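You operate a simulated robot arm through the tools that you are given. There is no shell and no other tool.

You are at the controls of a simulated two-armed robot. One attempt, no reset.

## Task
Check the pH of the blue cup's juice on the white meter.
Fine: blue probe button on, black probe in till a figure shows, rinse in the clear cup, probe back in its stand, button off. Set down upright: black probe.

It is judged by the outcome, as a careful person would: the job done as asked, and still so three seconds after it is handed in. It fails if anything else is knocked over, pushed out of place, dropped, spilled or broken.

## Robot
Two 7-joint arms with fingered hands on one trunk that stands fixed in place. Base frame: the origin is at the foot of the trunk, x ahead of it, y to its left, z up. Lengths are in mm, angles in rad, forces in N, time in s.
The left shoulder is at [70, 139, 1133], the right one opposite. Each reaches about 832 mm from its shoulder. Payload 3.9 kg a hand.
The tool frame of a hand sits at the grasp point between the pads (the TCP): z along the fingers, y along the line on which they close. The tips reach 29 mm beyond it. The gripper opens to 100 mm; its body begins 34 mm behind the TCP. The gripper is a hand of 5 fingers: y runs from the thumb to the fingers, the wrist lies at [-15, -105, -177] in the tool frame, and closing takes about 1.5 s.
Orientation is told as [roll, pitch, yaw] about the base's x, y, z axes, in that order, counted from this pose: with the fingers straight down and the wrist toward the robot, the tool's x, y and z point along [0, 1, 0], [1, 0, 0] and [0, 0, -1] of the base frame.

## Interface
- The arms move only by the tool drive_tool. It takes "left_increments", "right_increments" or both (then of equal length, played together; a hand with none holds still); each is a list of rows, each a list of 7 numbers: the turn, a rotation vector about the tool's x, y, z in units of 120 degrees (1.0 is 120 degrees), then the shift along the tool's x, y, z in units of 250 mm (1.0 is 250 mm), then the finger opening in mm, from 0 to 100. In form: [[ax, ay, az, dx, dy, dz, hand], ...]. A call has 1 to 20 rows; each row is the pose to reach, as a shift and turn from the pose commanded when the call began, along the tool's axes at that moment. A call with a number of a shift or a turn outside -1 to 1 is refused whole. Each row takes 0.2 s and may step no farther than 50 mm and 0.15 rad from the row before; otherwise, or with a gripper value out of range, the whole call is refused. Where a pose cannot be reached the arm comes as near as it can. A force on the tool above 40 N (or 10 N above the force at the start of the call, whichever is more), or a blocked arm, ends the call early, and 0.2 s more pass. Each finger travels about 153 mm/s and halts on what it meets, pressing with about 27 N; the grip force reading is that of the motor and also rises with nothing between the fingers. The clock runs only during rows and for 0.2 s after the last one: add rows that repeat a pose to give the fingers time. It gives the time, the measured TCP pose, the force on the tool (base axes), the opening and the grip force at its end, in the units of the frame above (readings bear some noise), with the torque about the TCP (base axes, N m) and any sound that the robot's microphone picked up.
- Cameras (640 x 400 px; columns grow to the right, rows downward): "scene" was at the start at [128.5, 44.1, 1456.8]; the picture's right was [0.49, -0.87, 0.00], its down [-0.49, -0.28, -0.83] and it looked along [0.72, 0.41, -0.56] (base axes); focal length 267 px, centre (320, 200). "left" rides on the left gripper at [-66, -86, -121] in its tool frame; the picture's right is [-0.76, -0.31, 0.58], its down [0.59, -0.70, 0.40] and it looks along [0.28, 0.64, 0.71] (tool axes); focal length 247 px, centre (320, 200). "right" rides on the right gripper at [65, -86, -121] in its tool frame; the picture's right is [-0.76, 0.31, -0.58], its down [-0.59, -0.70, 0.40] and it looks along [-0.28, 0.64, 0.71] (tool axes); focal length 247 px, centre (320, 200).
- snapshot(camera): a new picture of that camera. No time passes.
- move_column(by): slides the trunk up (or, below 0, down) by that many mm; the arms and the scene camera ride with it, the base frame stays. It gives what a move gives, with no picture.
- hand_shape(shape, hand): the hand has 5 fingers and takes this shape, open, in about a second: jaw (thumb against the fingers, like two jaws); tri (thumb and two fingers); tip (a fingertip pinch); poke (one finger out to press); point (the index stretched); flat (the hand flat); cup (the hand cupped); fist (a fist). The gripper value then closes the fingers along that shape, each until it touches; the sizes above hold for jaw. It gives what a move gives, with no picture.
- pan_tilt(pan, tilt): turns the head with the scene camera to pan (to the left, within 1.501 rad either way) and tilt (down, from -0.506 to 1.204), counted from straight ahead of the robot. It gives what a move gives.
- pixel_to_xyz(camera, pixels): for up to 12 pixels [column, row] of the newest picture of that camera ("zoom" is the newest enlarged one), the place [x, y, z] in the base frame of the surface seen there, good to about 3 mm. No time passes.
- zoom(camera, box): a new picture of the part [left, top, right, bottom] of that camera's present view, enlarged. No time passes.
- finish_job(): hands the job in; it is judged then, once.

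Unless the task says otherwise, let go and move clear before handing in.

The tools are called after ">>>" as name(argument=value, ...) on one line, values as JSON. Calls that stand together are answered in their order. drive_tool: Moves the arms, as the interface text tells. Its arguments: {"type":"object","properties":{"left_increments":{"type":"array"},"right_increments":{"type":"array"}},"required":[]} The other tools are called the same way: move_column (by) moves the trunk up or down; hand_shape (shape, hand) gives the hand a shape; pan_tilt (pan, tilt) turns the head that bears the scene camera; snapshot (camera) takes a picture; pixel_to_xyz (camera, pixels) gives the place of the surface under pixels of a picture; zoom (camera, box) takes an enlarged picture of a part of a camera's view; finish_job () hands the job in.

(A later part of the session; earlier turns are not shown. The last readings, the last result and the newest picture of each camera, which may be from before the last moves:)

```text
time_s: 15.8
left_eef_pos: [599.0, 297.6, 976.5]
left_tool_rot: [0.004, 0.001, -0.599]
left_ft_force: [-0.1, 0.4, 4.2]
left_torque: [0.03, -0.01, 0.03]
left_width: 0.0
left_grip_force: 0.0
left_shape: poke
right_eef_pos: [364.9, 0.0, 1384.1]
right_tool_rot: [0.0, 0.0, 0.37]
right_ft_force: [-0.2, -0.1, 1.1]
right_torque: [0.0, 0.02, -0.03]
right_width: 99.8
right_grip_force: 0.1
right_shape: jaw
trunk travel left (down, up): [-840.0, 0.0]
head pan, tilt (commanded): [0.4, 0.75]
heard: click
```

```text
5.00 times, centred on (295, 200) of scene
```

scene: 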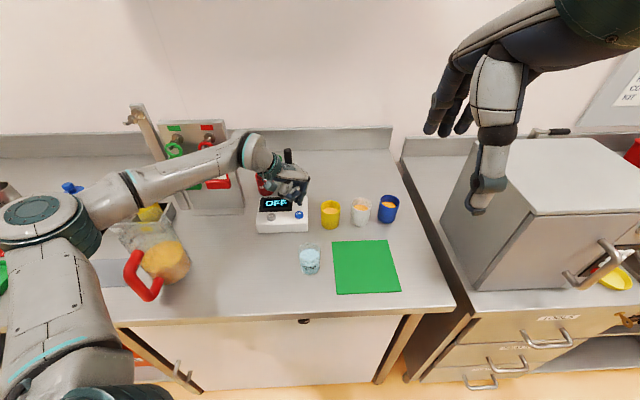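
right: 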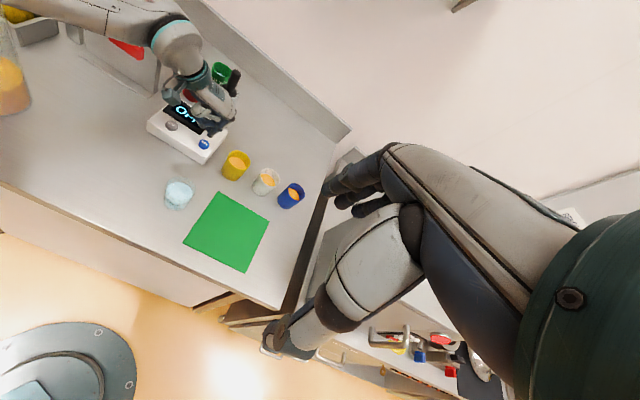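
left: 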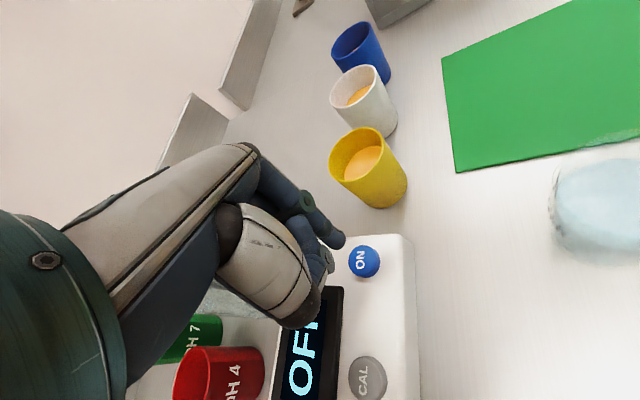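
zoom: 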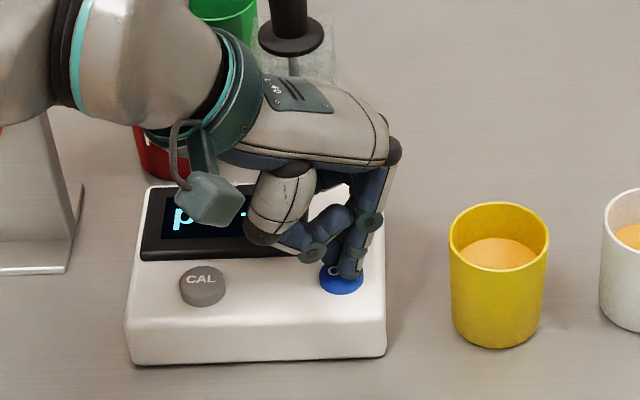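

A click was heard and the display changed to "p…", so the meter is on. I'll lift straight up.

>>> drive_tool(left_increments=[[0, 0, 0, 0, 0, -0.04, 0], [0, 0, 0, 0, 0, -0.12, 0], [0, 0, 0, 0, 0, -0.22, 0], [0, 0, 0, 0, 0, -0.33, 0], [0, 0, 0, 0, 0, -0.44, 0], [0, 0, 0, 0, 0, -0.56, 0], [0, 0, 0, 0, 0, -0.68, 0], [0, 0, 0, 0, 0, -0.68, 0]])

>>> snapshot(camera="right")

>>> hand_shape(hand="left", shape="jaw")

>>> zoom(camera="right", box=[120, 40, 300, 180])

>>> snapshot(camera="left")

>>> snapshot(camera="scene")

```text
time_s: 17.6
left_eef_pos: [602.0, 300.5, 1144.8]
left_tool_rot: [0.001, 0.002, -0.599]
left_ft_force: [0.2, 0.9, -0.6]
left_torque: [0.04, 0.04, 0.01]
left_width: 0.4
left_grip_force: 0.1
left_shape: poke
right_eef_pos: [365.6, -0.6, 1384.5]
right_tool_rot: [0.0, 0.0, 0.368]
right_ft_force: [0.5, -0.3, 0.3]
right_torque: [-0.01, 0.01, 0.03]
right_width: 99.7
right_grip_force: 0.0
right_shape: jaw
trunk travel left (down, up): [-840.0, 0.0]
head pan, tilt (commanded): [0.4, 0.75]
```

```text
taken
```

right: 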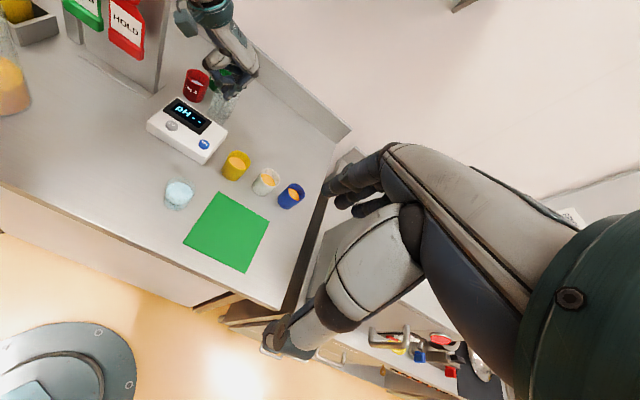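

```text
time_s: 18.5
left_eef_pos: [601.1, 300.6, 1143.6]
left_tool_rot: [0.001, 0.002, -0.599]
left_ft_force: [-0.4, 0.2, -0.2]
left_torque: [0.02, 0.0, -0.01]
left_width: 99.9
left_grip_force: 0.0
left_shape: jaw
right_eef_pos: [366.0, 1.2, 1384.7]
right_tool_rot: [0.0, 0.0, 0.367]
right_ft_force: [-0.7, 0.3, -0.1]
right_torque: [0.0, -0.03, 0.01]
right_width: 99.9
right_grip_force: 0.0
right_shape: jaw
trunk travel left (down, up): [-840.0, 0.0]
head pan, tilt (commanded): [0.4, 0.75]
```

```text
2.86 times, centred on (210, 110) of right
```

zoom: 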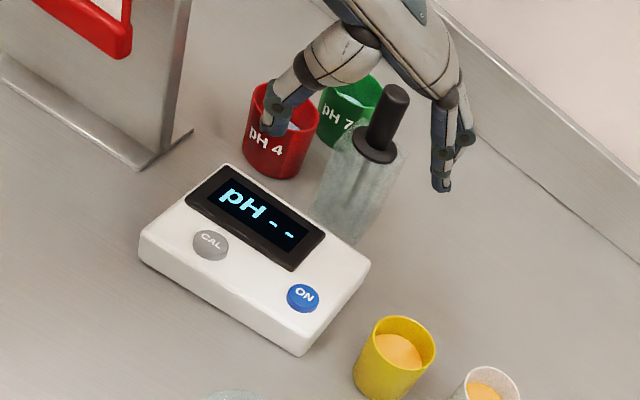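

```text
taken
```

left: 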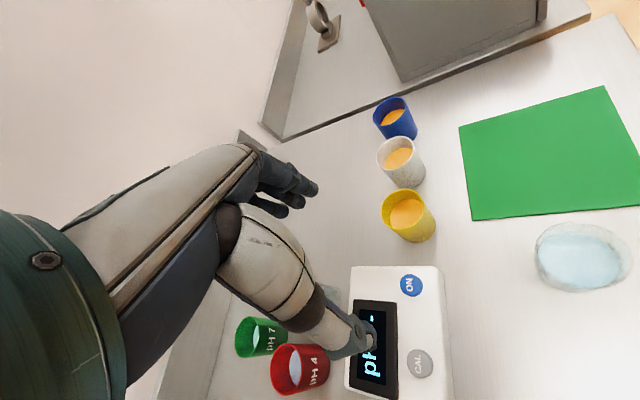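

```text
taken
```

scene: 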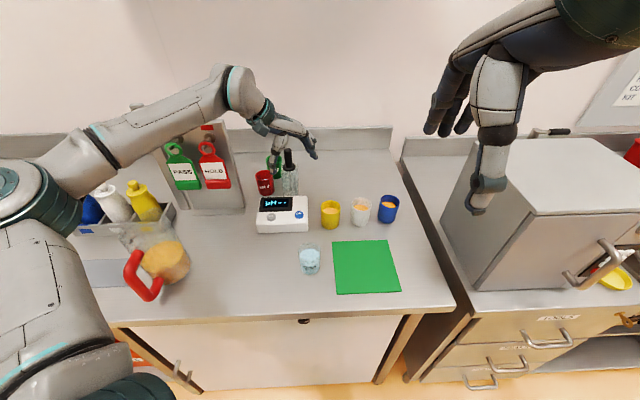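

The meter now reads "pH --". I'll use this right-camera zoom to measure the probe handle from a second direction.

>>> pixel_to_xyz(camera="zoom", pixels=[[397, 90], [388, 115], [380, 135], [374, 110], [402, 120], [392, 100], [355, 150], [395, 160], [376, 158], [374, 148]])

>>> zoom(camera="right", box=[200, 55, 290, 125])

>>> zoom(camera="scene", box=[260, 140, 320, 200])

```text
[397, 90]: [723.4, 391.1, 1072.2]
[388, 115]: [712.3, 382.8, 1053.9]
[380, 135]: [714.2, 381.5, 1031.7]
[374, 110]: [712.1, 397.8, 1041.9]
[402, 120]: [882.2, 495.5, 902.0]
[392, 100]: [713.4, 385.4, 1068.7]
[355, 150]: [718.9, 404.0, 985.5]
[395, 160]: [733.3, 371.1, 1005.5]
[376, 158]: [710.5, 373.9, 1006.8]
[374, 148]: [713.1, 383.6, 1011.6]
```

```text
5.71 times, centred on (245, 90) of right
```

zoom: 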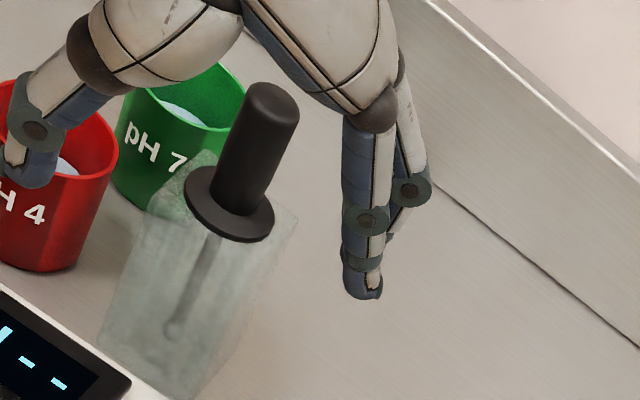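

```text
6.67 times, centred on (290, 170) of scene
```

zoom: 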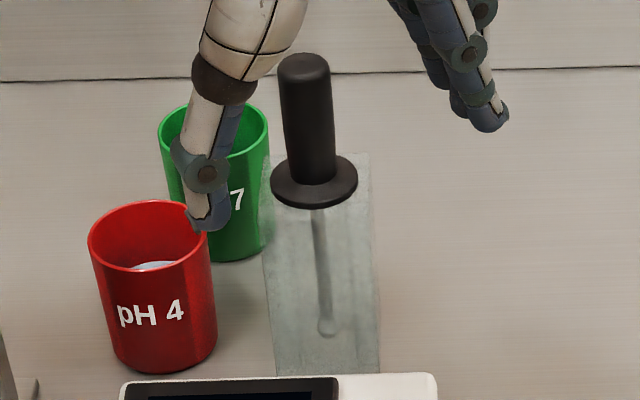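

The top face of the handle is visible at scene-zoom (303,65). I'll sample it to get the axis.

>>> pixel_to_xyz(camera="zoom", pixels=[[303, 58], [303, 65], [303, 72], [292, 66], [315, 66], [303, 80], [284, 100], [332, 100], [308, 110], [274, 185], [355, 180], [316, 203]])

>>> zoom(camera="right", box=[230, 60, 260, 80])

```text
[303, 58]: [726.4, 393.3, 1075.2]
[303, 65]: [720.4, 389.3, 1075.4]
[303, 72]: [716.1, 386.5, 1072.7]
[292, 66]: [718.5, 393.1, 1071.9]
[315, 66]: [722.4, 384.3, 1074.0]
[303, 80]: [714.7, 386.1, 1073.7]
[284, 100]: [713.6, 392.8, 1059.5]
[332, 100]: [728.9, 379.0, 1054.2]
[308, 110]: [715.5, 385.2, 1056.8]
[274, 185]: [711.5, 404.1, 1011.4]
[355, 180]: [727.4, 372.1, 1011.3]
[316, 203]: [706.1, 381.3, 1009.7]
```

```text
16.00 times, centred on (245, 70) of right
```

zoom: 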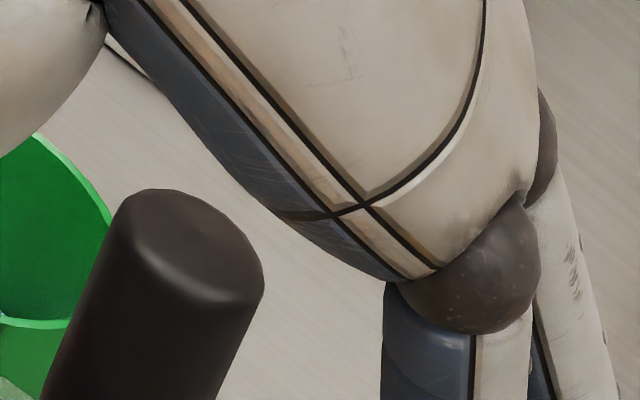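

>>> pixel_to_xyz(camera="zoom", pixels=[[197, 242], [197, 220], [197, 260], [160, 225], [235, 265], [150, 205], [250, 280], [197, 248]])

```text
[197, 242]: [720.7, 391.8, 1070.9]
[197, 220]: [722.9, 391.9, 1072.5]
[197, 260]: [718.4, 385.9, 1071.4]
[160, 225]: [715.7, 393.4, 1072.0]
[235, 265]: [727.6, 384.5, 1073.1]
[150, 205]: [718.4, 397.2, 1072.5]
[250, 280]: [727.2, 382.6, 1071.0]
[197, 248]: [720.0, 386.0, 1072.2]
```

The handle axis is at about (722, 389.5). I'll move above it at z≈1150 while turning to yaw +0.3 with the jaw open.

>>> drive_tool(left_increments=[[0, 0, -0.043, 0.057, 0.02, -0.024, 100], [0, 0, -0.086, 0.113, 0.04, -0.024, 100], [0, 0, -0.129, 0.17, 0.06, -0.024, 100], [0, 0, -0.172, 0.227, 0.08, -0.024, 100], [0, 0, -0.215, 0.284, 0.1, -0.024, 100], [0, 0, -0.258, 0.34, 0.119, -0.024, 100], [0, 0, -0.301, 0.397, 0.139, -0.024, 100], [0, 0, -0.344, 0.454, 0.159, -0.024, 100], [0, 0, -0.387, 0.51, 0.179, -0.024, 100], [0, 0, -0.43, 0.567, 0.199, -0.024, 100], [0, 0, -0.43, 0.567, 0.199, -0.024, 100]])

>>> snapshot(camera="scene")

>>> snapshot(camera="left")

>>> snapshot(camera="right")

```text
time_s: 20.9
left_eef_pos: [720.1, 388.0, 1151.0]
left_tool_rot: [0.002, -0.002, 0.302]
left_ft_force: [0.4, 0.5, 0.3]
left_torque: [-0.02, -0.04, 0.01]
left_width: 99.7
left_grip_force: 0.0
left_shape: jaw
right_eef_pos: [364.7, -0.4, 1385.2]
right_tool_rot: [0.001, -0.001, 0.368]
right_ft_force: [-0.3, 0.6, 0.0]
right_torque: [-0.01, -0.04, 0.0]
right_width: 99.9
right_grip_force: 0.0
right_shape: jaw
trunk travel left (down, up): [-840.0, 0.0]
head pan, tilt (commanded): [0.4, 0.75]
```

```text
taken
```

scene: 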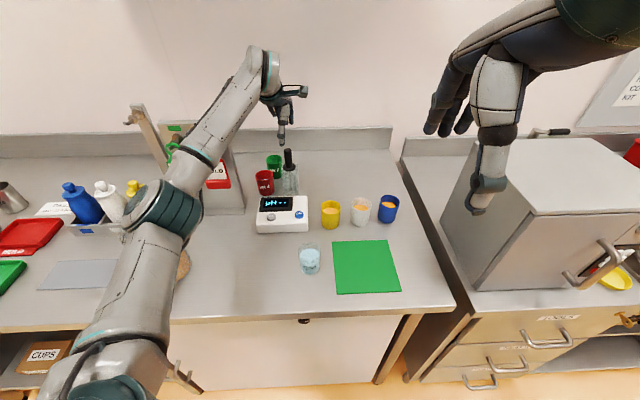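

```text
taken
```

left: 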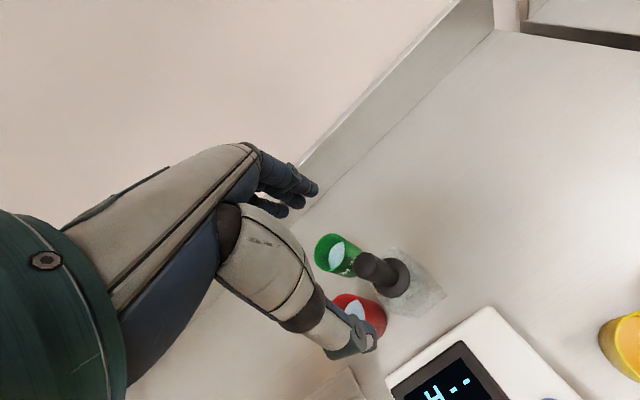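

```text
taken
```

right: 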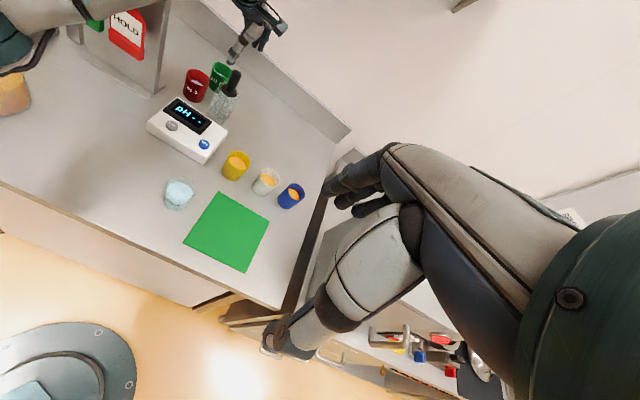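

The hand is above the probe; the top of the handle shows at about (372,267) in the left view. I'll measure it from this camera to centre the grasp.

>>> zoom(camera="left", box=[330, 225, 450, 325])

>>> zoom(camera="scene", box=[200, 40, 340, 200])

>>> pixel_to_xyz(camera="left", pixels=[[365, 262], [368, 267], [372, 267], [375, 272], [365, 272], [372, 258], [390, 290], [405, 265]])

```text
4.00 times, centred on (390, 275) of left
```

zoom: 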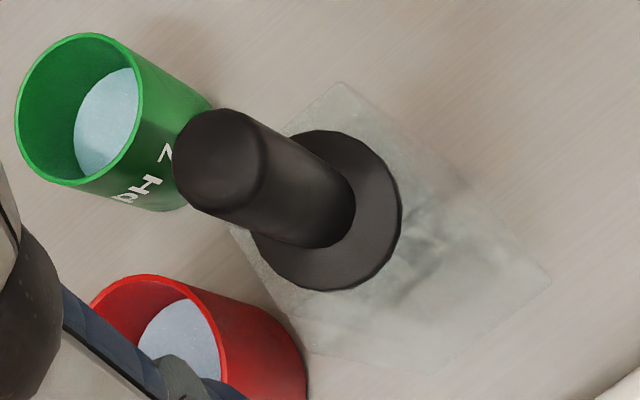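

```text
2.50 times, centred on (270, 120) of scene
```

zoom: 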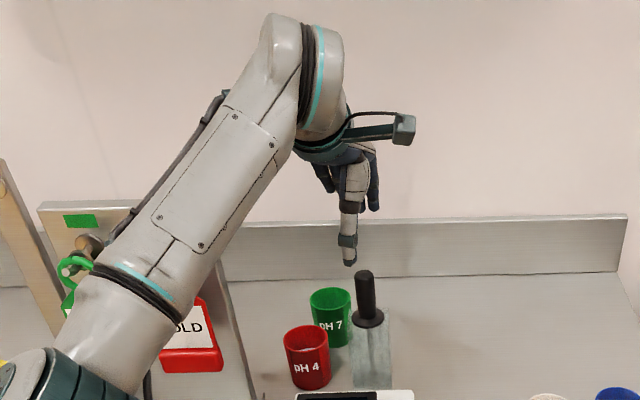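

```text
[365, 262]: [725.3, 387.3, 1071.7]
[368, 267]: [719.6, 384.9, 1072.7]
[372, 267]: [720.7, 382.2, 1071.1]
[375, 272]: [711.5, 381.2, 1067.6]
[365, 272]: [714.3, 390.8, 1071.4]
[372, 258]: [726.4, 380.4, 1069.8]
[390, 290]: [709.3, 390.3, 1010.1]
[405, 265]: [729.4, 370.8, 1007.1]
```

From this camera the handle top (364.5,265) and flange (391.7,277.5) nearly match where the TCP axis should project, within about 1.5 mm. I'll check the forearm-to-tag gap before going down.

>>> pixel_to_xyz(camera="scene", pixels=[[202, 150], [190, 165], [175, 185], [220, 120], [240, 90], [160, 210], [218, 165], [172, 148], [208, 185], [221, 130], [215, 145], [195, 168]])

```text
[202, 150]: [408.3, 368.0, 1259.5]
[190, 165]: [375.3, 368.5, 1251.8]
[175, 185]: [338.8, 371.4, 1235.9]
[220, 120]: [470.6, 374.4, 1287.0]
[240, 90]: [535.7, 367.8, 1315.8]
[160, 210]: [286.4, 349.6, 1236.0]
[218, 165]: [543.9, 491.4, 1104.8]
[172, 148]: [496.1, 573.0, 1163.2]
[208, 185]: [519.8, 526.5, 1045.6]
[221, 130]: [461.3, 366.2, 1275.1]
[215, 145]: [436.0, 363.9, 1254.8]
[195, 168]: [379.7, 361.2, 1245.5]
```

The forearm is well away from the tags (over 60 mm). I'll descend around the handle to TCP z≈1050 with the jaw at 80 mm.

>>> drive_tool(left_increments=[[0, 0, 0, 0, 0.004, 0.06, 80], [0, 0, 0, 0, 0.004, 0.12, 80], [0, 0, 0, 0, 0.004, 0.18, 80], [0, 0, 0, 0, 0.004, 0.24, 80], [0, 0, 0, 0, 0.004, 0.29, 80], [0, 0, 0, 0, 0.004, 0.33, 80], [0, 0, 0, 0, 0.004, 0.37, 80], [0, 0, 0, 0, 0.004, 0.404, 80], [0, 0, 0, 0, 0.004, 0.404, 80]])

>>> snapshot(camera="left")

>>> zoom(camera="scene", box=[230, 90, 330, 220])

>>> zoom(camera="right", box=[170, 20, 290, 140])

```text
time_s: 22.9
left_eef_pos: [722.1, 387.4, 1051.4]
left_tool_rot: [0.005, 0.005, 0.294]
left_ft_force: [-0.3, -0.3, 0.0]
left_torque: [-0.03, -0.03, 0.02]
left_width: 80.4
left_grip_force: 0.0
left_shape: jaw
right_eef_pos: [366.5, 0.9, 1383.6]
right_tool_rot: [0.0, 0.001, 0.367]
right_ft_force: [-0.1, 0.4, 0.1]
right_torque: [0.03, 0.01, -0.02]
right_width: 99.3
right_grip_force: 0.1
right_shape: jaw
trunk travel left (down, up): [-840.0, 0.0]
head pan, tilt (commanded): [0.4, 0.75]
```

```text
taken
```

left: 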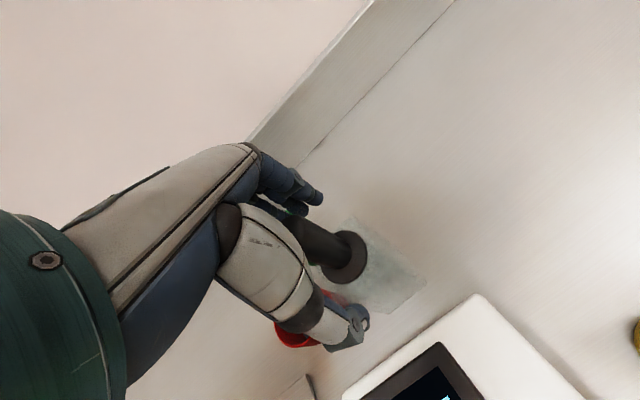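

```text
3.08 times, centred on (280, 155) of scene
```

zoom: 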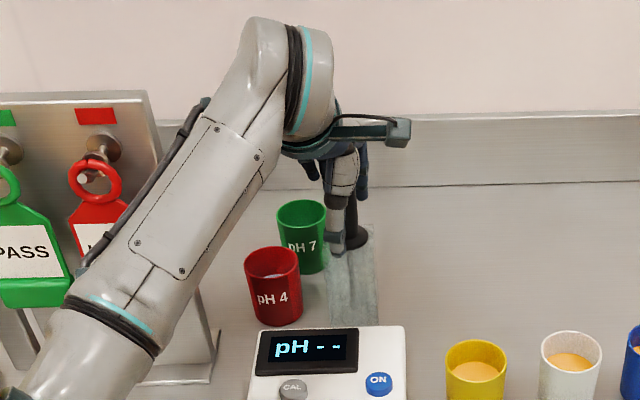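

```text
3.33 times, centred on (230, 80) of right
```

zoom: 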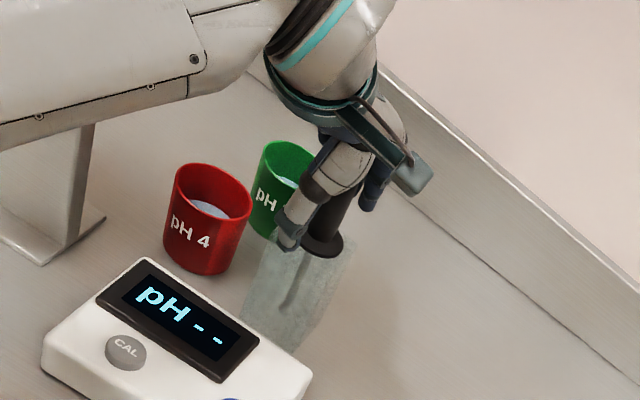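

The handle sits between thumb and fingers, with the flange centre at (344,257) close to the expected (342,257). I'll close gradually to 34 mm and look before gripping.

>>> drive_tool(left_increments=[[0, 0, 0, -0.004, 0, 0, 66], [0, 0, 0, -0.004, 0, 0, 52], [0, 0, 0, -0.004, 0, 0, 44], [0, 0, 0, -0.004, 0, 0, 38], [0, 0, 0, -0.004, 0, 0, 34], [0, 0, 0, -0.004, 0, 0, 34]])

>>> zoom(camera="left", box=[250, 160, 410, 340])

>>> zoom(camera="right", box=[190, 40, 280, 130])

>>> zoom(camera="scene", box=[255, 120, 325, 200])

```text
time_s: 24.3
left_eef_pos: [721.5, 386.3, 1051.8]
left_tool_rot: [0.005, 0.005, 0.295]
left_ft_force: [-0.3, 1.3, 0.1]
left_torque: [0.01, -0.01, -0.05]
left_width: 34.5
left_grip_force: 0.1
left_shape: jaw
right_eef_pos: [366.0, -0.9, 1383.1]
right_tool_rot: [0.001, 0.001, 0.368]
right_ft_force: [-1.2, -0.8, -0.3]
right_torque: [-0.02, 0.02, 0.02]
right_width: 99.7
right_grip_force: 0.0
right_shape: jaw
trunk travel left (down, up): [-840.0, 0.0]
head pan, tilt (commanded): [0.4, 0.75]
```

```text
2.22 times, centred on (330, 250) of left
```

zoom: 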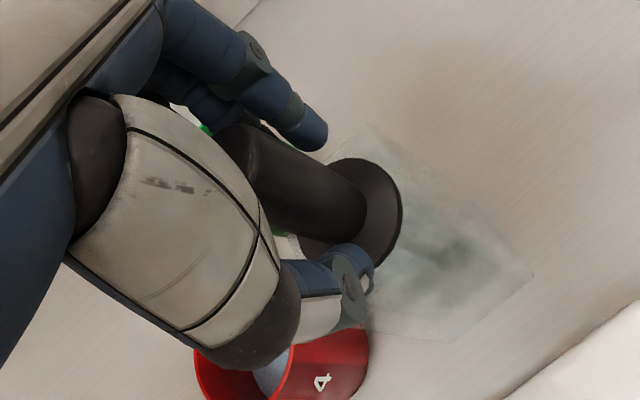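

```text
4.44 times, centred on (235, 85) of right
```

zoom: 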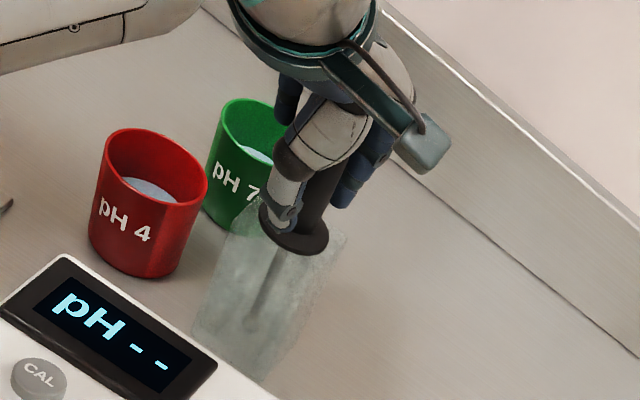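

```text
5.00 times, centred on (290, 160) of scene
```

zoom: 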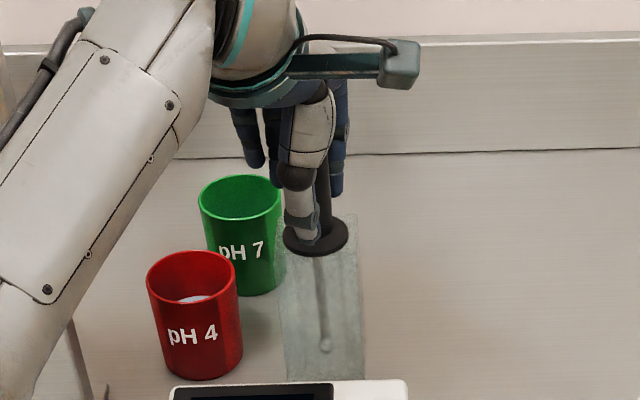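

The thumb looks about 9 mm to the tool's +x side of the handle in the scene zoom (300,215 vs 325,210). I'll measure the finger and thumb positions to decide on a small sideways correction.

>>> pixel_to_xyz(camera="left", pixels=[[325, 221], [322, 218], [328, 225], [343, 279], [350, 285], [340, 275], [302, 200], [285, 205], [320, 245], [335, 250], [340, 290]])

>>> pixel_to_xyz(camera="zoom", pixels=[[338, 180], [345, 160], [300, 225], [300, 240], [325, 210], [325, 190], [250, 150], [260, 120], [312, 215], [290, 215], [305, 190], [334, 195]])

```text
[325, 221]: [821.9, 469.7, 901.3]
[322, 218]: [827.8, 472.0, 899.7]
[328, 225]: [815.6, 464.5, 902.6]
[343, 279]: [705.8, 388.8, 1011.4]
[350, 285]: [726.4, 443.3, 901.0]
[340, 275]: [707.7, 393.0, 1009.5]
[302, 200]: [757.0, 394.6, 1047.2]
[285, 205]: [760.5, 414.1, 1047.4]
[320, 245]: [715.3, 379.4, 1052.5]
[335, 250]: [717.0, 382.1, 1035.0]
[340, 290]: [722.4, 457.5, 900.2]
```

```text
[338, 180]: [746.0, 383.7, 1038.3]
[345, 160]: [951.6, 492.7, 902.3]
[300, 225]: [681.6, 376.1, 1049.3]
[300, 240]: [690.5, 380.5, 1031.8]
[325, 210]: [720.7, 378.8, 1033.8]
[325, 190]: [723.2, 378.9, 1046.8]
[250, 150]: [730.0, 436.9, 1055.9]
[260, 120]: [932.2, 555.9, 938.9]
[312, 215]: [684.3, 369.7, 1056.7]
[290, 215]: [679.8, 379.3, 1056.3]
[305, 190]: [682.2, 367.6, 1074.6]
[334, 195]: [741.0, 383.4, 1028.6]
```

Measured in tool axes, the thumb is at x≈+5 and the index at x≈-7.5, with the handle at about +1.5, which is a decent cradle. I'll close slowly onto the handle.

>>> drive_tool(left_increments=[[0, 0, 0, 0, 0, 0, 31], [0, 0, 0, 0, 0, 0, 29], [0, 0, 0, 0, 0, 0, 27], [0, 0, 0, 0, 0, 0, 25], [0, 0, 0, 0, 0, 0, 23], [0, 0, 0, 0, 0, 0, 21], [0, 0, 0, 0, 0, 0, 19], [0, 0, 0, 0, 0, 0, 19]])

>>> snapshot(camera="left")

>>> zoom(camera="right", box=[190, 40, 280, 130])

>>> zoom(camera="scene", box=[255, 120, 325, 200])

```text
time_s: 26.1
left_eef_pos: [722.4, 387.5, 1052.2]
left_tool_rot: [0.004, 0.006, 0.296]
left_ft_force: [-0.1, -0.1, 1.1]
left_torque: [0.02, 0.03, 0.0]
left_width: 19.7
left_grip_force: 0.0
left_shape: jaw
right_eef_pos: [366.9, -0.5, 1384.5]
right_tool_rot: [0.0, -0.001, 0.369]
right_ft_force: [0.5, 0.3, 0.2]
right_torque: [-0.02, 0.02, -0.01]
right_width: 99.9
right_grip_force: 0.1
right_shape: jaw
trunk travel left (down, up): [-840.0, 0.0]
head pan, tilt (commanded): [0.4, 0.75]
```

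```text
taken
```

left: 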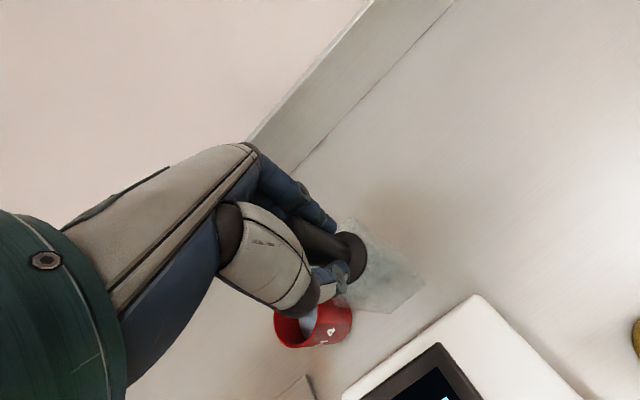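

```text
4.44 times, centred on (235, 85) of right
```

zoom: 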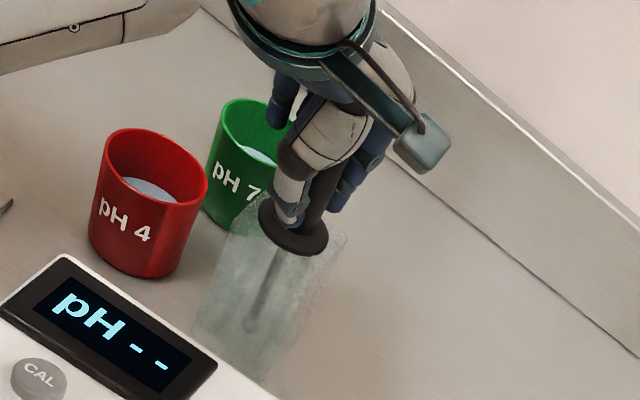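

```text
5.00 times, centred on (290, 160) of scene
```

zoom: 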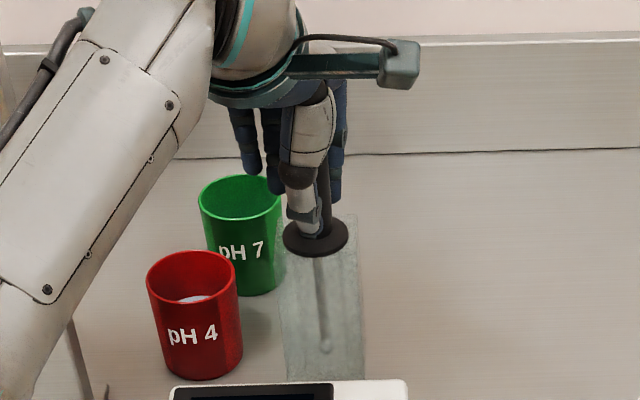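

There's no grip force yet at 19.7 mm. I'll keep closing slowly.

>>> drive_tool(left_increments=[[0, 0, 0, 0, 0, 0, 17], [0, 0, 0, 0, 0, 0, 15], [0, 0, 0, 0, 0, 0, 13], [0, 0, 0, 0, 0, 0, 11], [0, 0, 0, 0, 0, 0, 9], [0, 0, 0, 0, 0, 0, 9]])

>>> zoom(camera="left", box=[250, 160, 410, 340])

>>> zoom(camera="right", box=[190, 40, 280, 130])

>>> zoom(camera="scene", box=[255, 120, 325, 200])

```text
time_s: 27.5
left_eef_pos: [722.0, 386.6, 1050.5]
left_tool_rot: [0.006, 0.006, 0.294]
left_ft_force: [0.3, 0.0, 0.6]
left_torque: [-0.01, 0.02, 0.02]
left_width: 15.8
left_grip_force: 27.2
left_shape: jaw
right_eef_pos: [365.3, 0.2, 1383.7]
right_tool_rot: [0.001, 0.002, 0.369]
right_ft_force: [0.6, -0.4, 0.5]
right_torque: [-0.01, -0.01, 0.0]
right_width: 99.7
right_grip_force: 0.1
right_shape: jaw
trunk travel left (down, up): [-840.0, 0.0]
head pan, tilt (commanded): [0.4, 0.75]
```

```text
2.22 times, centred on (330, 250) of left
```

zoom: 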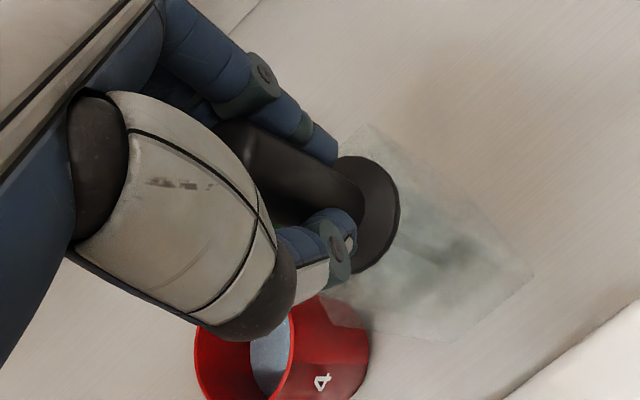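

```text
4.44 times, centred on (235, 85) of right
```

zoom: 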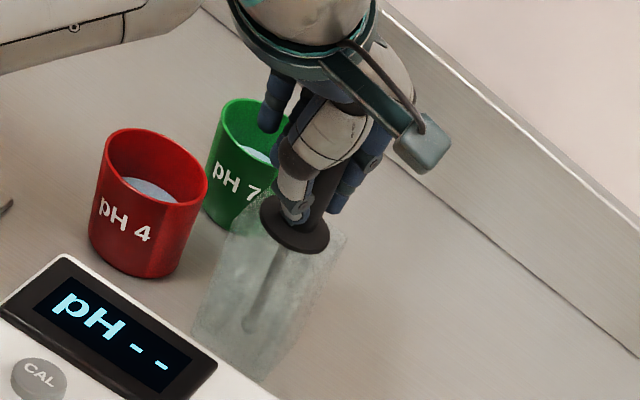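

```text
5.00 times, centred on (290, 160) of scene
```

zoom: 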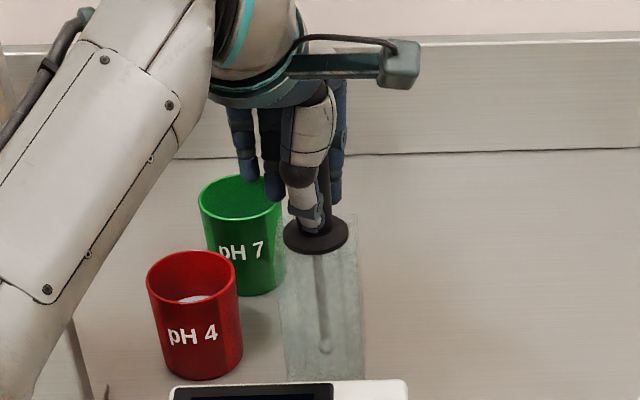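

The hand grips at 15.8 mm with 27 N and the probe still stands straight. I'll lift slowly, first 20 mm, and check.

>>> drive_tool(left_increments=[[0, 0, 0, 0, 0, 0, 5], [0, 0, 0, 0, 0, -0.02, 5], [0, 0, 0, 0, 0, -0.04, 5], [0, 0, 0, 0, 0, -0.06, 5], [0, 0, 0, 0, 0, -0.08, 5], [0, 0, 0, 0, 0, -0.08, 5]])

>>> zoom(camera="right", box=[190, 40, 280, 130])

>>> zoom(camera="scene", box=[255, 120, 325, 200])

```text
time_s: 28.9
left_eef_pos: [722.0, 387.0, 1069.2]
left_tool_rot: [0.002, 0.001, 0.303]
left_ft_force: [-0.5, -0.5, -1.5]
left_torque: [0.01, 0.02, 0.01]
left_width: 15.5
left_grip_force: 26.8
left_shape: jaw
right_eef_pos: [367.4, -0.2, 1383.2]
right_tool_rot: [0.001, 0.001, 0.368]
right_ft_force: [0.1, -0.2, 0.4]
right_torque: [0.02, 0.0, 0.03]
right_width: 99.9
right_grip_force: 0.0
right_shape: jaw
trunk travel left (down, up): [-840.0, 0.0]
head pan, tilt (commanded): [0.4, 0.75]
```

```text
4.44 times, centred on (235, 85) of right
```

zoom: 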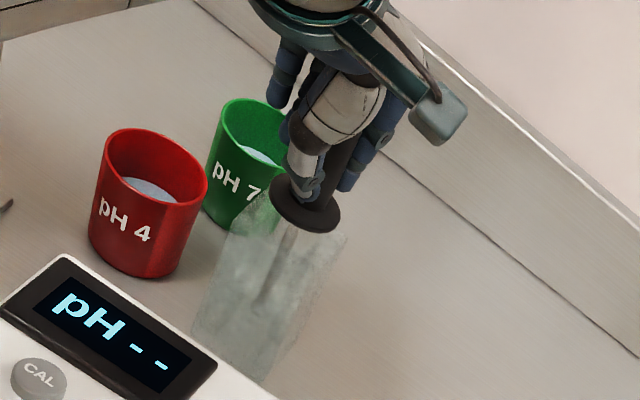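

```text
5.00 times, centred on (290, 160) of scene
```

zoom: 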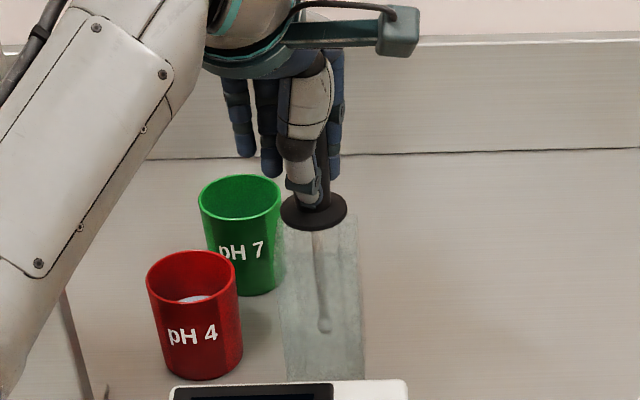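

The probe rises cleanly out of the holder, which stays put. I'll continue to TCP z≈1180, so its tip clears everything.

>>> drive_tool(left_increments=[[0, 0, 0, 0, 0, -0.05, 5], [0, 0, 0, 0, 0, -0.1, 5], [0, 0, 0, 0, 0, -0.15, 5], [0, 0, 0, 0, 0, -0.2, 5], [0, 0, 0, 0, 0, -0.26, 5], [0, 0, 0, 0, 0, -0.32, 5], [0, 0, 0, 0, 0, -0.38, 5], [0, 0, 0, 0, 0, -0.44, 5], [0, 0, 0, 0, 0, -0.44, 5]])

>>> snapshot(camera="scene")

>>> snapshot(camera="right")

>>> snapshot(camera="left")

```text
time_s: 30.9
left_eef_pos: [723.4, 386.0, 1180.7]
left_tool_rot: [0.002, 0.0, 0.303]
left_ft_force: [0.5, 0.5, 0.1]
left_torque: [0.02, -0.01, 0.01]
left_width: 15.5
left_grip_force: 27.2
left_shape: jaw
right_eef_pos: [366.4, -0.8, 1384.6]
right_tool_rot: [0.002, -0.002, 0.366]
right_ft_force: [-0.6, -0.7, -0.5]
right_torque: [0.0, 0.02, 0.02]
right_width: 99.6
right_grip_force: 0.0
right_shape: jaw
trunk travel left (down, up): [-840.0, 0.0]
head pan, tilt (commanded): [0.4, 0.75]
```

```text
taken
```

scene: 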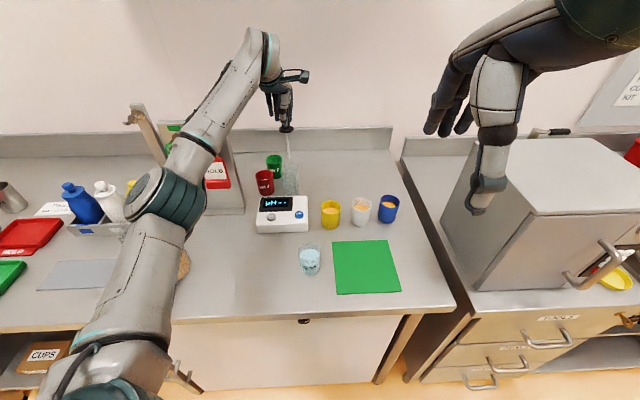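

```text
taken
```

right: 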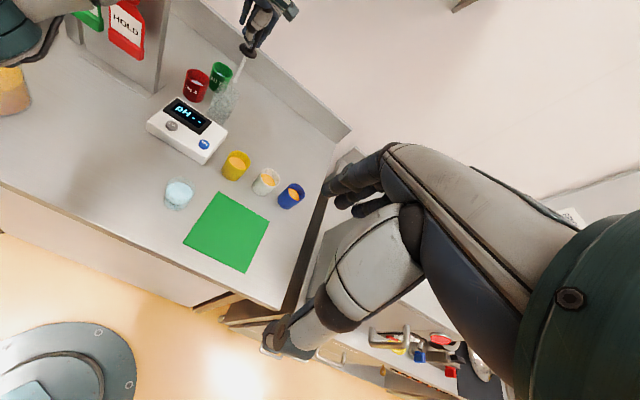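

```text
taken
```

left: 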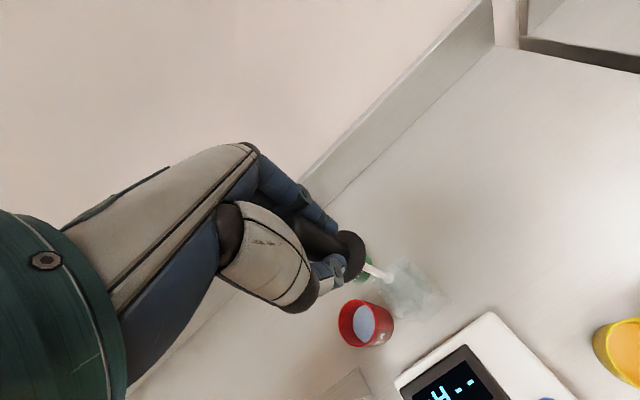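

The probe is clear of its stand; its pale shaft hangs below the hand at scene (290,145). I'll zoom in to locate the tip relative to the TCP.

>>> zoom(camera="scene", box=[250, 80, 330, 200])

>>> zoom(camera="right", box=[195, 20, 285, 130])

>>> zoom(camera="left", box=[300, 200, 460, 330])

```text
3.33 times, centred on (290, 140) of scene
```

zoom: 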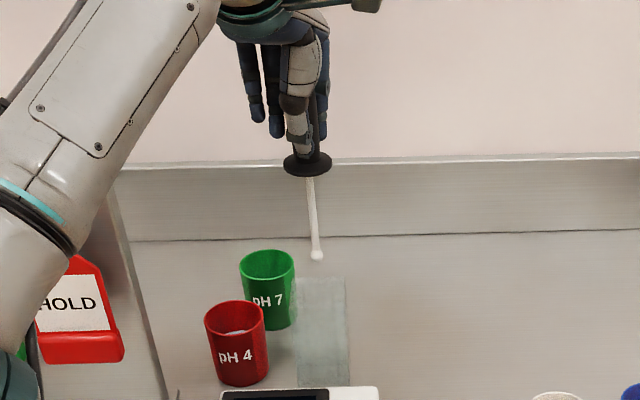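

```text
3.64 times, centred on (240, 75) of right
```

zoom: 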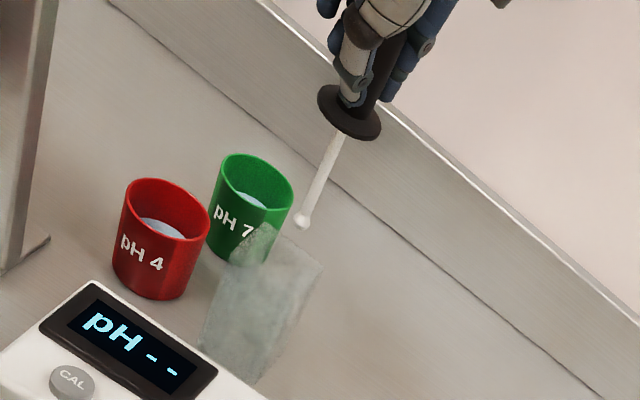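

```text
3.08 times, centred on (380, 265) of left
```

zoom: 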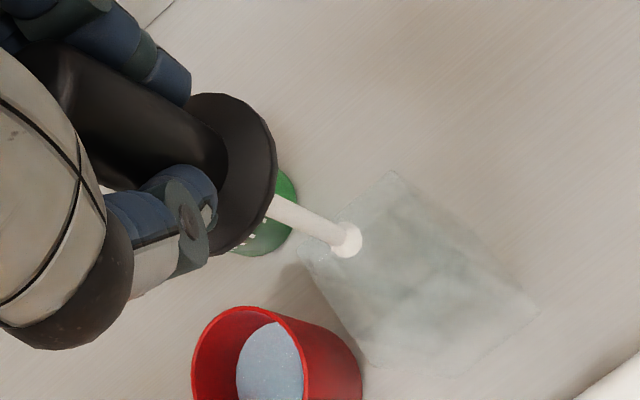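

The bulb tip is visible in all three views. I'll measure it.

>>> pixel_to_xyz(camera="zoom", pixels=[[347, 240], [353, 247], [340, 236], [310, 221], [290, 212]])

>>> zoom(camera="scene", box=[270, 110, 310, 170])

```text
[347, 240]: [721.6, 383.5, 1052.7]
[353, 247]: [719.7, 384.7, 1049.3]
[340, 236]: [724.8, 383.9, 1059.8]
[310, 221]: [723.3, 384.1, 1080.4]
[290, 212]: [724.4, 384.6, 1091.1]
```

```text
6.67 times, centred on (290, 140) of scene
```

zoom: 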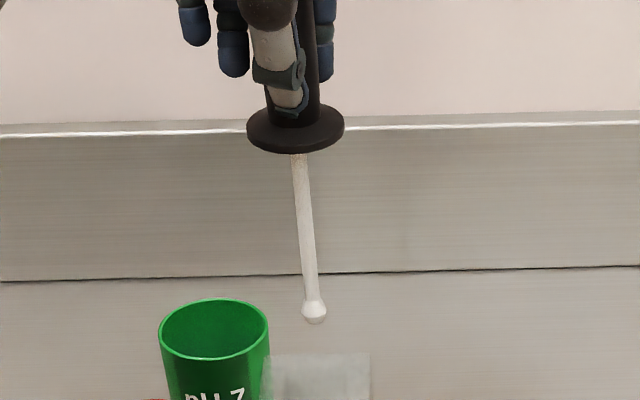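

>>> pixel_to_xyz(camera="zoom", pixels=[[313, 310], [314, 320], [308, 260], [303, 215], [299, 170], [295, 148], [250, 135], [342, 130], [295, 152], [312, 80]])

```text
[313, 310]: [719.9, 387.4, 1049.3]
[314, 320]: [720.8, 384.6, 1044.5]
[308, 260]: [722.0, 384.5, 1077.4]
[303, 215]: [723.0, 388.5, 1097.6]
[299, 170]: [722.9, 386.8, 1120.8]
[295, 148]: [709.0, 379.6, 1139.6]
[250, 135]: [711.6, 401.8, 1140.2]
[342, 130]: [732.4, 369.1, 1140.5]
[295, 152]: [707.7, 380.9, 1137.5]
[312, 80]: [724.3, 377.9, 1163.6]
```

The tip bottom is at z≈1044 with TCP at 1181, so it is about 137 mm below the TCP and almost directly under it. Now I'll refine the blue cup's centre from two cameras.

>>> zoom(camera="right", box=[255, 165, 325, 220])

```text
7.27 times, centred on (290, 192) of right
```

zoom: 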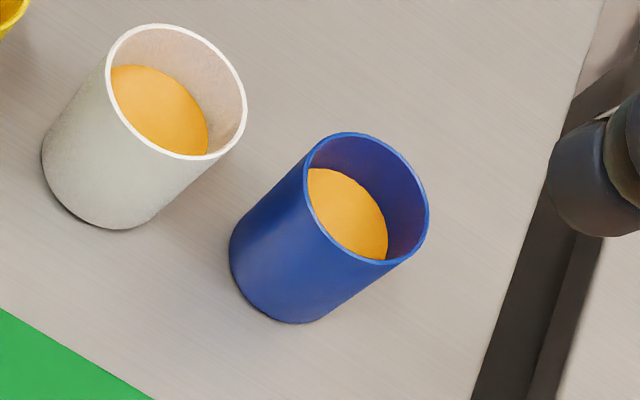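

>>> pixel_to_xyz(camera="zoom", pixels=[[305, 172], [330, 236], [388, 264], [428, 225], [415, 170], [365, 134], [345, 215], [320, 180], [380, 245], [305, 160], [318, 215], [358, 256]])

>>> zoom(camera="scene", box=[365, 185, 415, 230])

```text
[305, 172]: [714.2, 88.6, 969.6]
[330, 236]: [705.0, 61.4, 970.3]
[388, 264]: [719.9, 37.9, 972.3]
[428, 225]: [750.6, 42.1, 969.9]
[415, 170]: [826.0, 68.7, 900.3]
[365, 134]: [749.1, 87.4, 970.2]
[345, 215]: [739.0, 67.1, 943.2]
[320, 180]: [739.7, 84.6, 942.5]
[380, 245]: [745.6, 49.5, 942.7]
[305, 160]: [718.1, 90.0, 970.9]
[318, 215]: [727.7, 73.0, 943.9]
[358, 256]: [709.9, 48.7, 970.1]
```

```text
8.89 times, centred on (390, 208) of scene
```

zoom: 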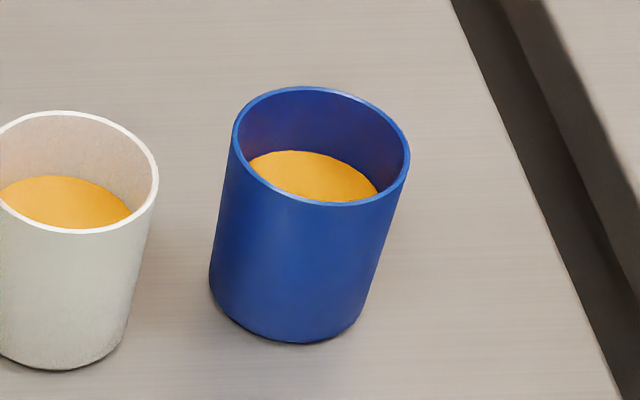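

The blue cup's rim fits a circle centred at (732, 65) with radius 28.5 mm. I'll carry the probe towards it at this height, turning to yaw -0.4 on the way.

>>> drive_tool(left_increments=[[0, 0, 0.0335, -0.077, -0.0216, 0, 5], [0, 0, 0.067, -0.154, -0.0431, 0, 5], [0, 0, 0.1005, -0.231, -0.0647, 0, 5], [0, 0, 0.134, -0.308, -0.0862, 0, 5], [0, 0, 0.1675, -0.385, -0.1078, 0, 5], [0, 0, 0.201, -0.462, -0.1294, 0, 5], [0, 0, 0.2345, -0.539, -0.1509, 0, 5], [0, 0, 0.268, -0.616, -0.1725, 0, 5], [0, 0, 0.3015, -0.693, -0.194, 0, 5], [0, 0, 0.335, -0.77, -0.2156, 0, 5], [0, 0, 0.335, -0.77, -0.2156, 0, 5]])

>>> snapshot(camera="scene")

```text
time_s: 33.3
left_eef_pos: [725.8, 186.3, 1180.8]
left_tool_rot: [0.002, -0.001, -0.402]
left_ft_force: [-0.2, -0.2, -0.2]
left_torque: [-0.01, -0.02, 0.01]
left_width: 15.4
left_grip_force: 26.4
left_shape: jaw
right_eef_pos: [365.5, -0.4, 1384.0]
right_tool_rot: [-0.001, 0.0, 0.368]
right_ft_force: [0.3, -0.3, 0.9]
right_torque: [-0.02, -0.03, 0.02]
right_width: 99.8
right_grip_force: 0.0
right_shape: jaw
trunk travel left (down, up): [-840.0, 0.0]
head pan, tilt (commanded): [0.4, 0.75]
```

```text
taken
```

scene: 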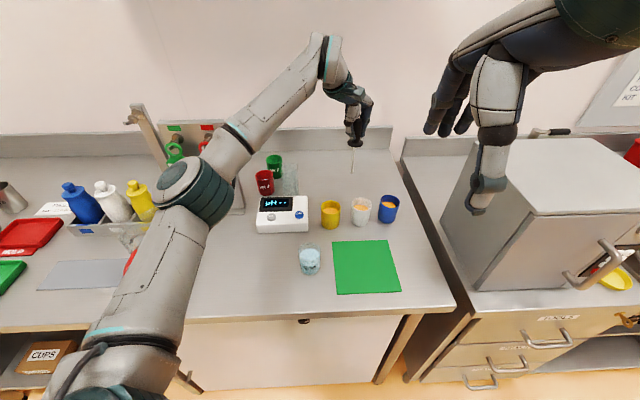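

The probe hangs freely and the way is clear. I'll move the rest of the distance to above the blue cup.

>>> drive_tool(left_increments=[[0, 0, 0, -0.073, 0.035, 0, 5], [0, 0, 0, -0.146, 0.069, 0, 5], [0, 0, 0, -0.22, 0.104, 0, 5], [0, 0, 0, -0.293, 0.139, 0, 5], [0, 0, 0, -0.366, 0.173, 0, 5], [0, 0, 0, -0.439, 0.208, 0, 5], [0, 0, 0, -0.439, 0.208, 0, 5]])

>>> snapshot(camera="scene")

>>> snapshot(camera="right")

>>> snapshot(camera="left")

```text
time_s: 34.9
left_eef_pos: [734.0, 66.8, 1178.5]
left_tool_rot: [0.003, 0.001, -0.399]
left_ft_force: [-0.2, 0.7, -0.5]
left_torque: [0.06, 0.04, -0.01]
left_width: 15.5
left_grip_force: 26.4
left_shape: jaw
right_eef_pos: [365.5, -0.4, 1383.6]
right_tool_rot: [0.001, 0.0, 0.368]
right_ft_force: [0.3, -0.2, 0.8]
right_torque: [0.01, 0.04, -0.02]
right_width: 99.8
right_grip_force: 0.1
right_shape: jaw
trunk travel left (down, up): [-840.0, 0.0]
head pan, tilt (commanded): [0.4, 0.75]
```

```text
taken
```

scene: 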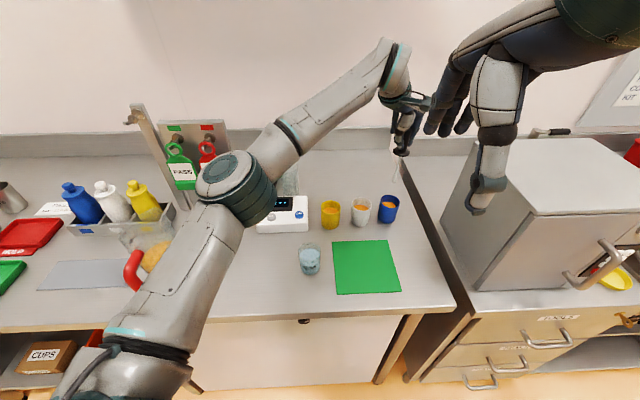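

```text
taken
```

right: 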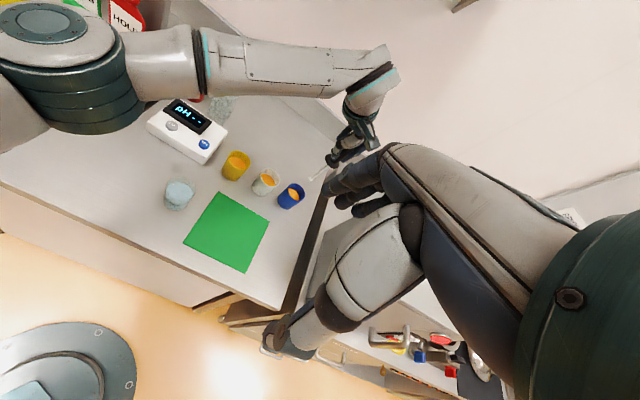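

```text
taken
```

left: 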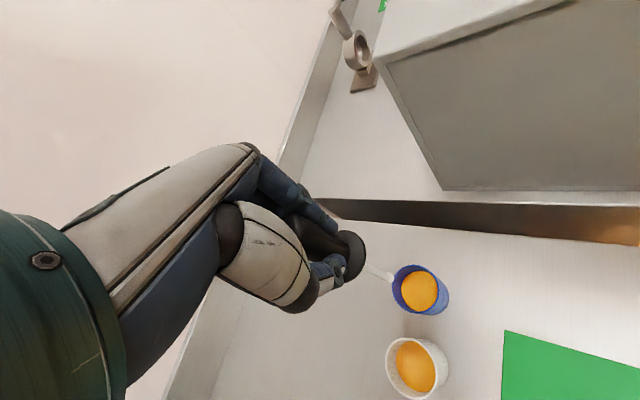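

The tip shows near (390,277) in the left view with the blue cup just beneath. I'll zoom and measure the tip and the cup rim from this camera.

>>> zoom(camera="left", box=[340, 220, 460, 330])

```text
3.64 times, centred on (400, 275) of left
```

zoom: 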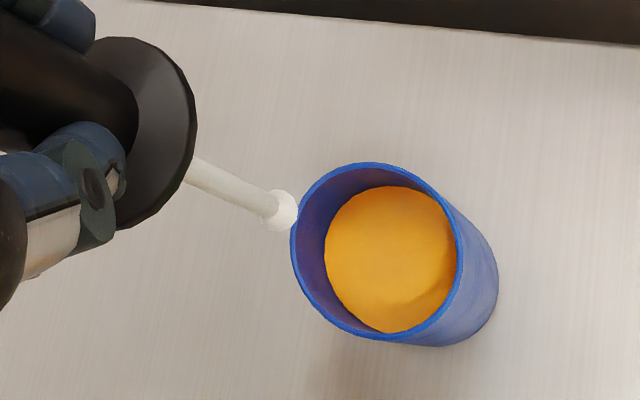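

>>> pixel_to_xyz(camera="zoom", pixels=[[284, 210], [288, 218], [245, 195], [210, 180], [292, 250], [370, 164], [458, 255], [388, 337], [310, 300], [430, 190], [445, 305], [390, 258]])

```text
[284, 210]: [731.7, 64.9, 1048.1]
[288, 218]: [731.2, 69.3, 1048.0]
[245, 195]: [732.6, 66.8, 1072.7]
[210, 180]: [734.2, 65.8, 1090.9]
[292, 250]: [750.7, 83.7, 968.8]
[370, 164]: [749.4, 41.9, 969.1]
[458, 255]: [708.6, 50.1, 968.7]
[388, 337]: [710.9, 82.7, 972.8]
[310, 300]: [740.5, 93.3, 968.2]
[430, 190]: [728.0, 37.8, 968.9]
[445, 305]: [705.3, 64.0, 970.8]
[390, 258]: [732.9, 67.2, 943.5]
```

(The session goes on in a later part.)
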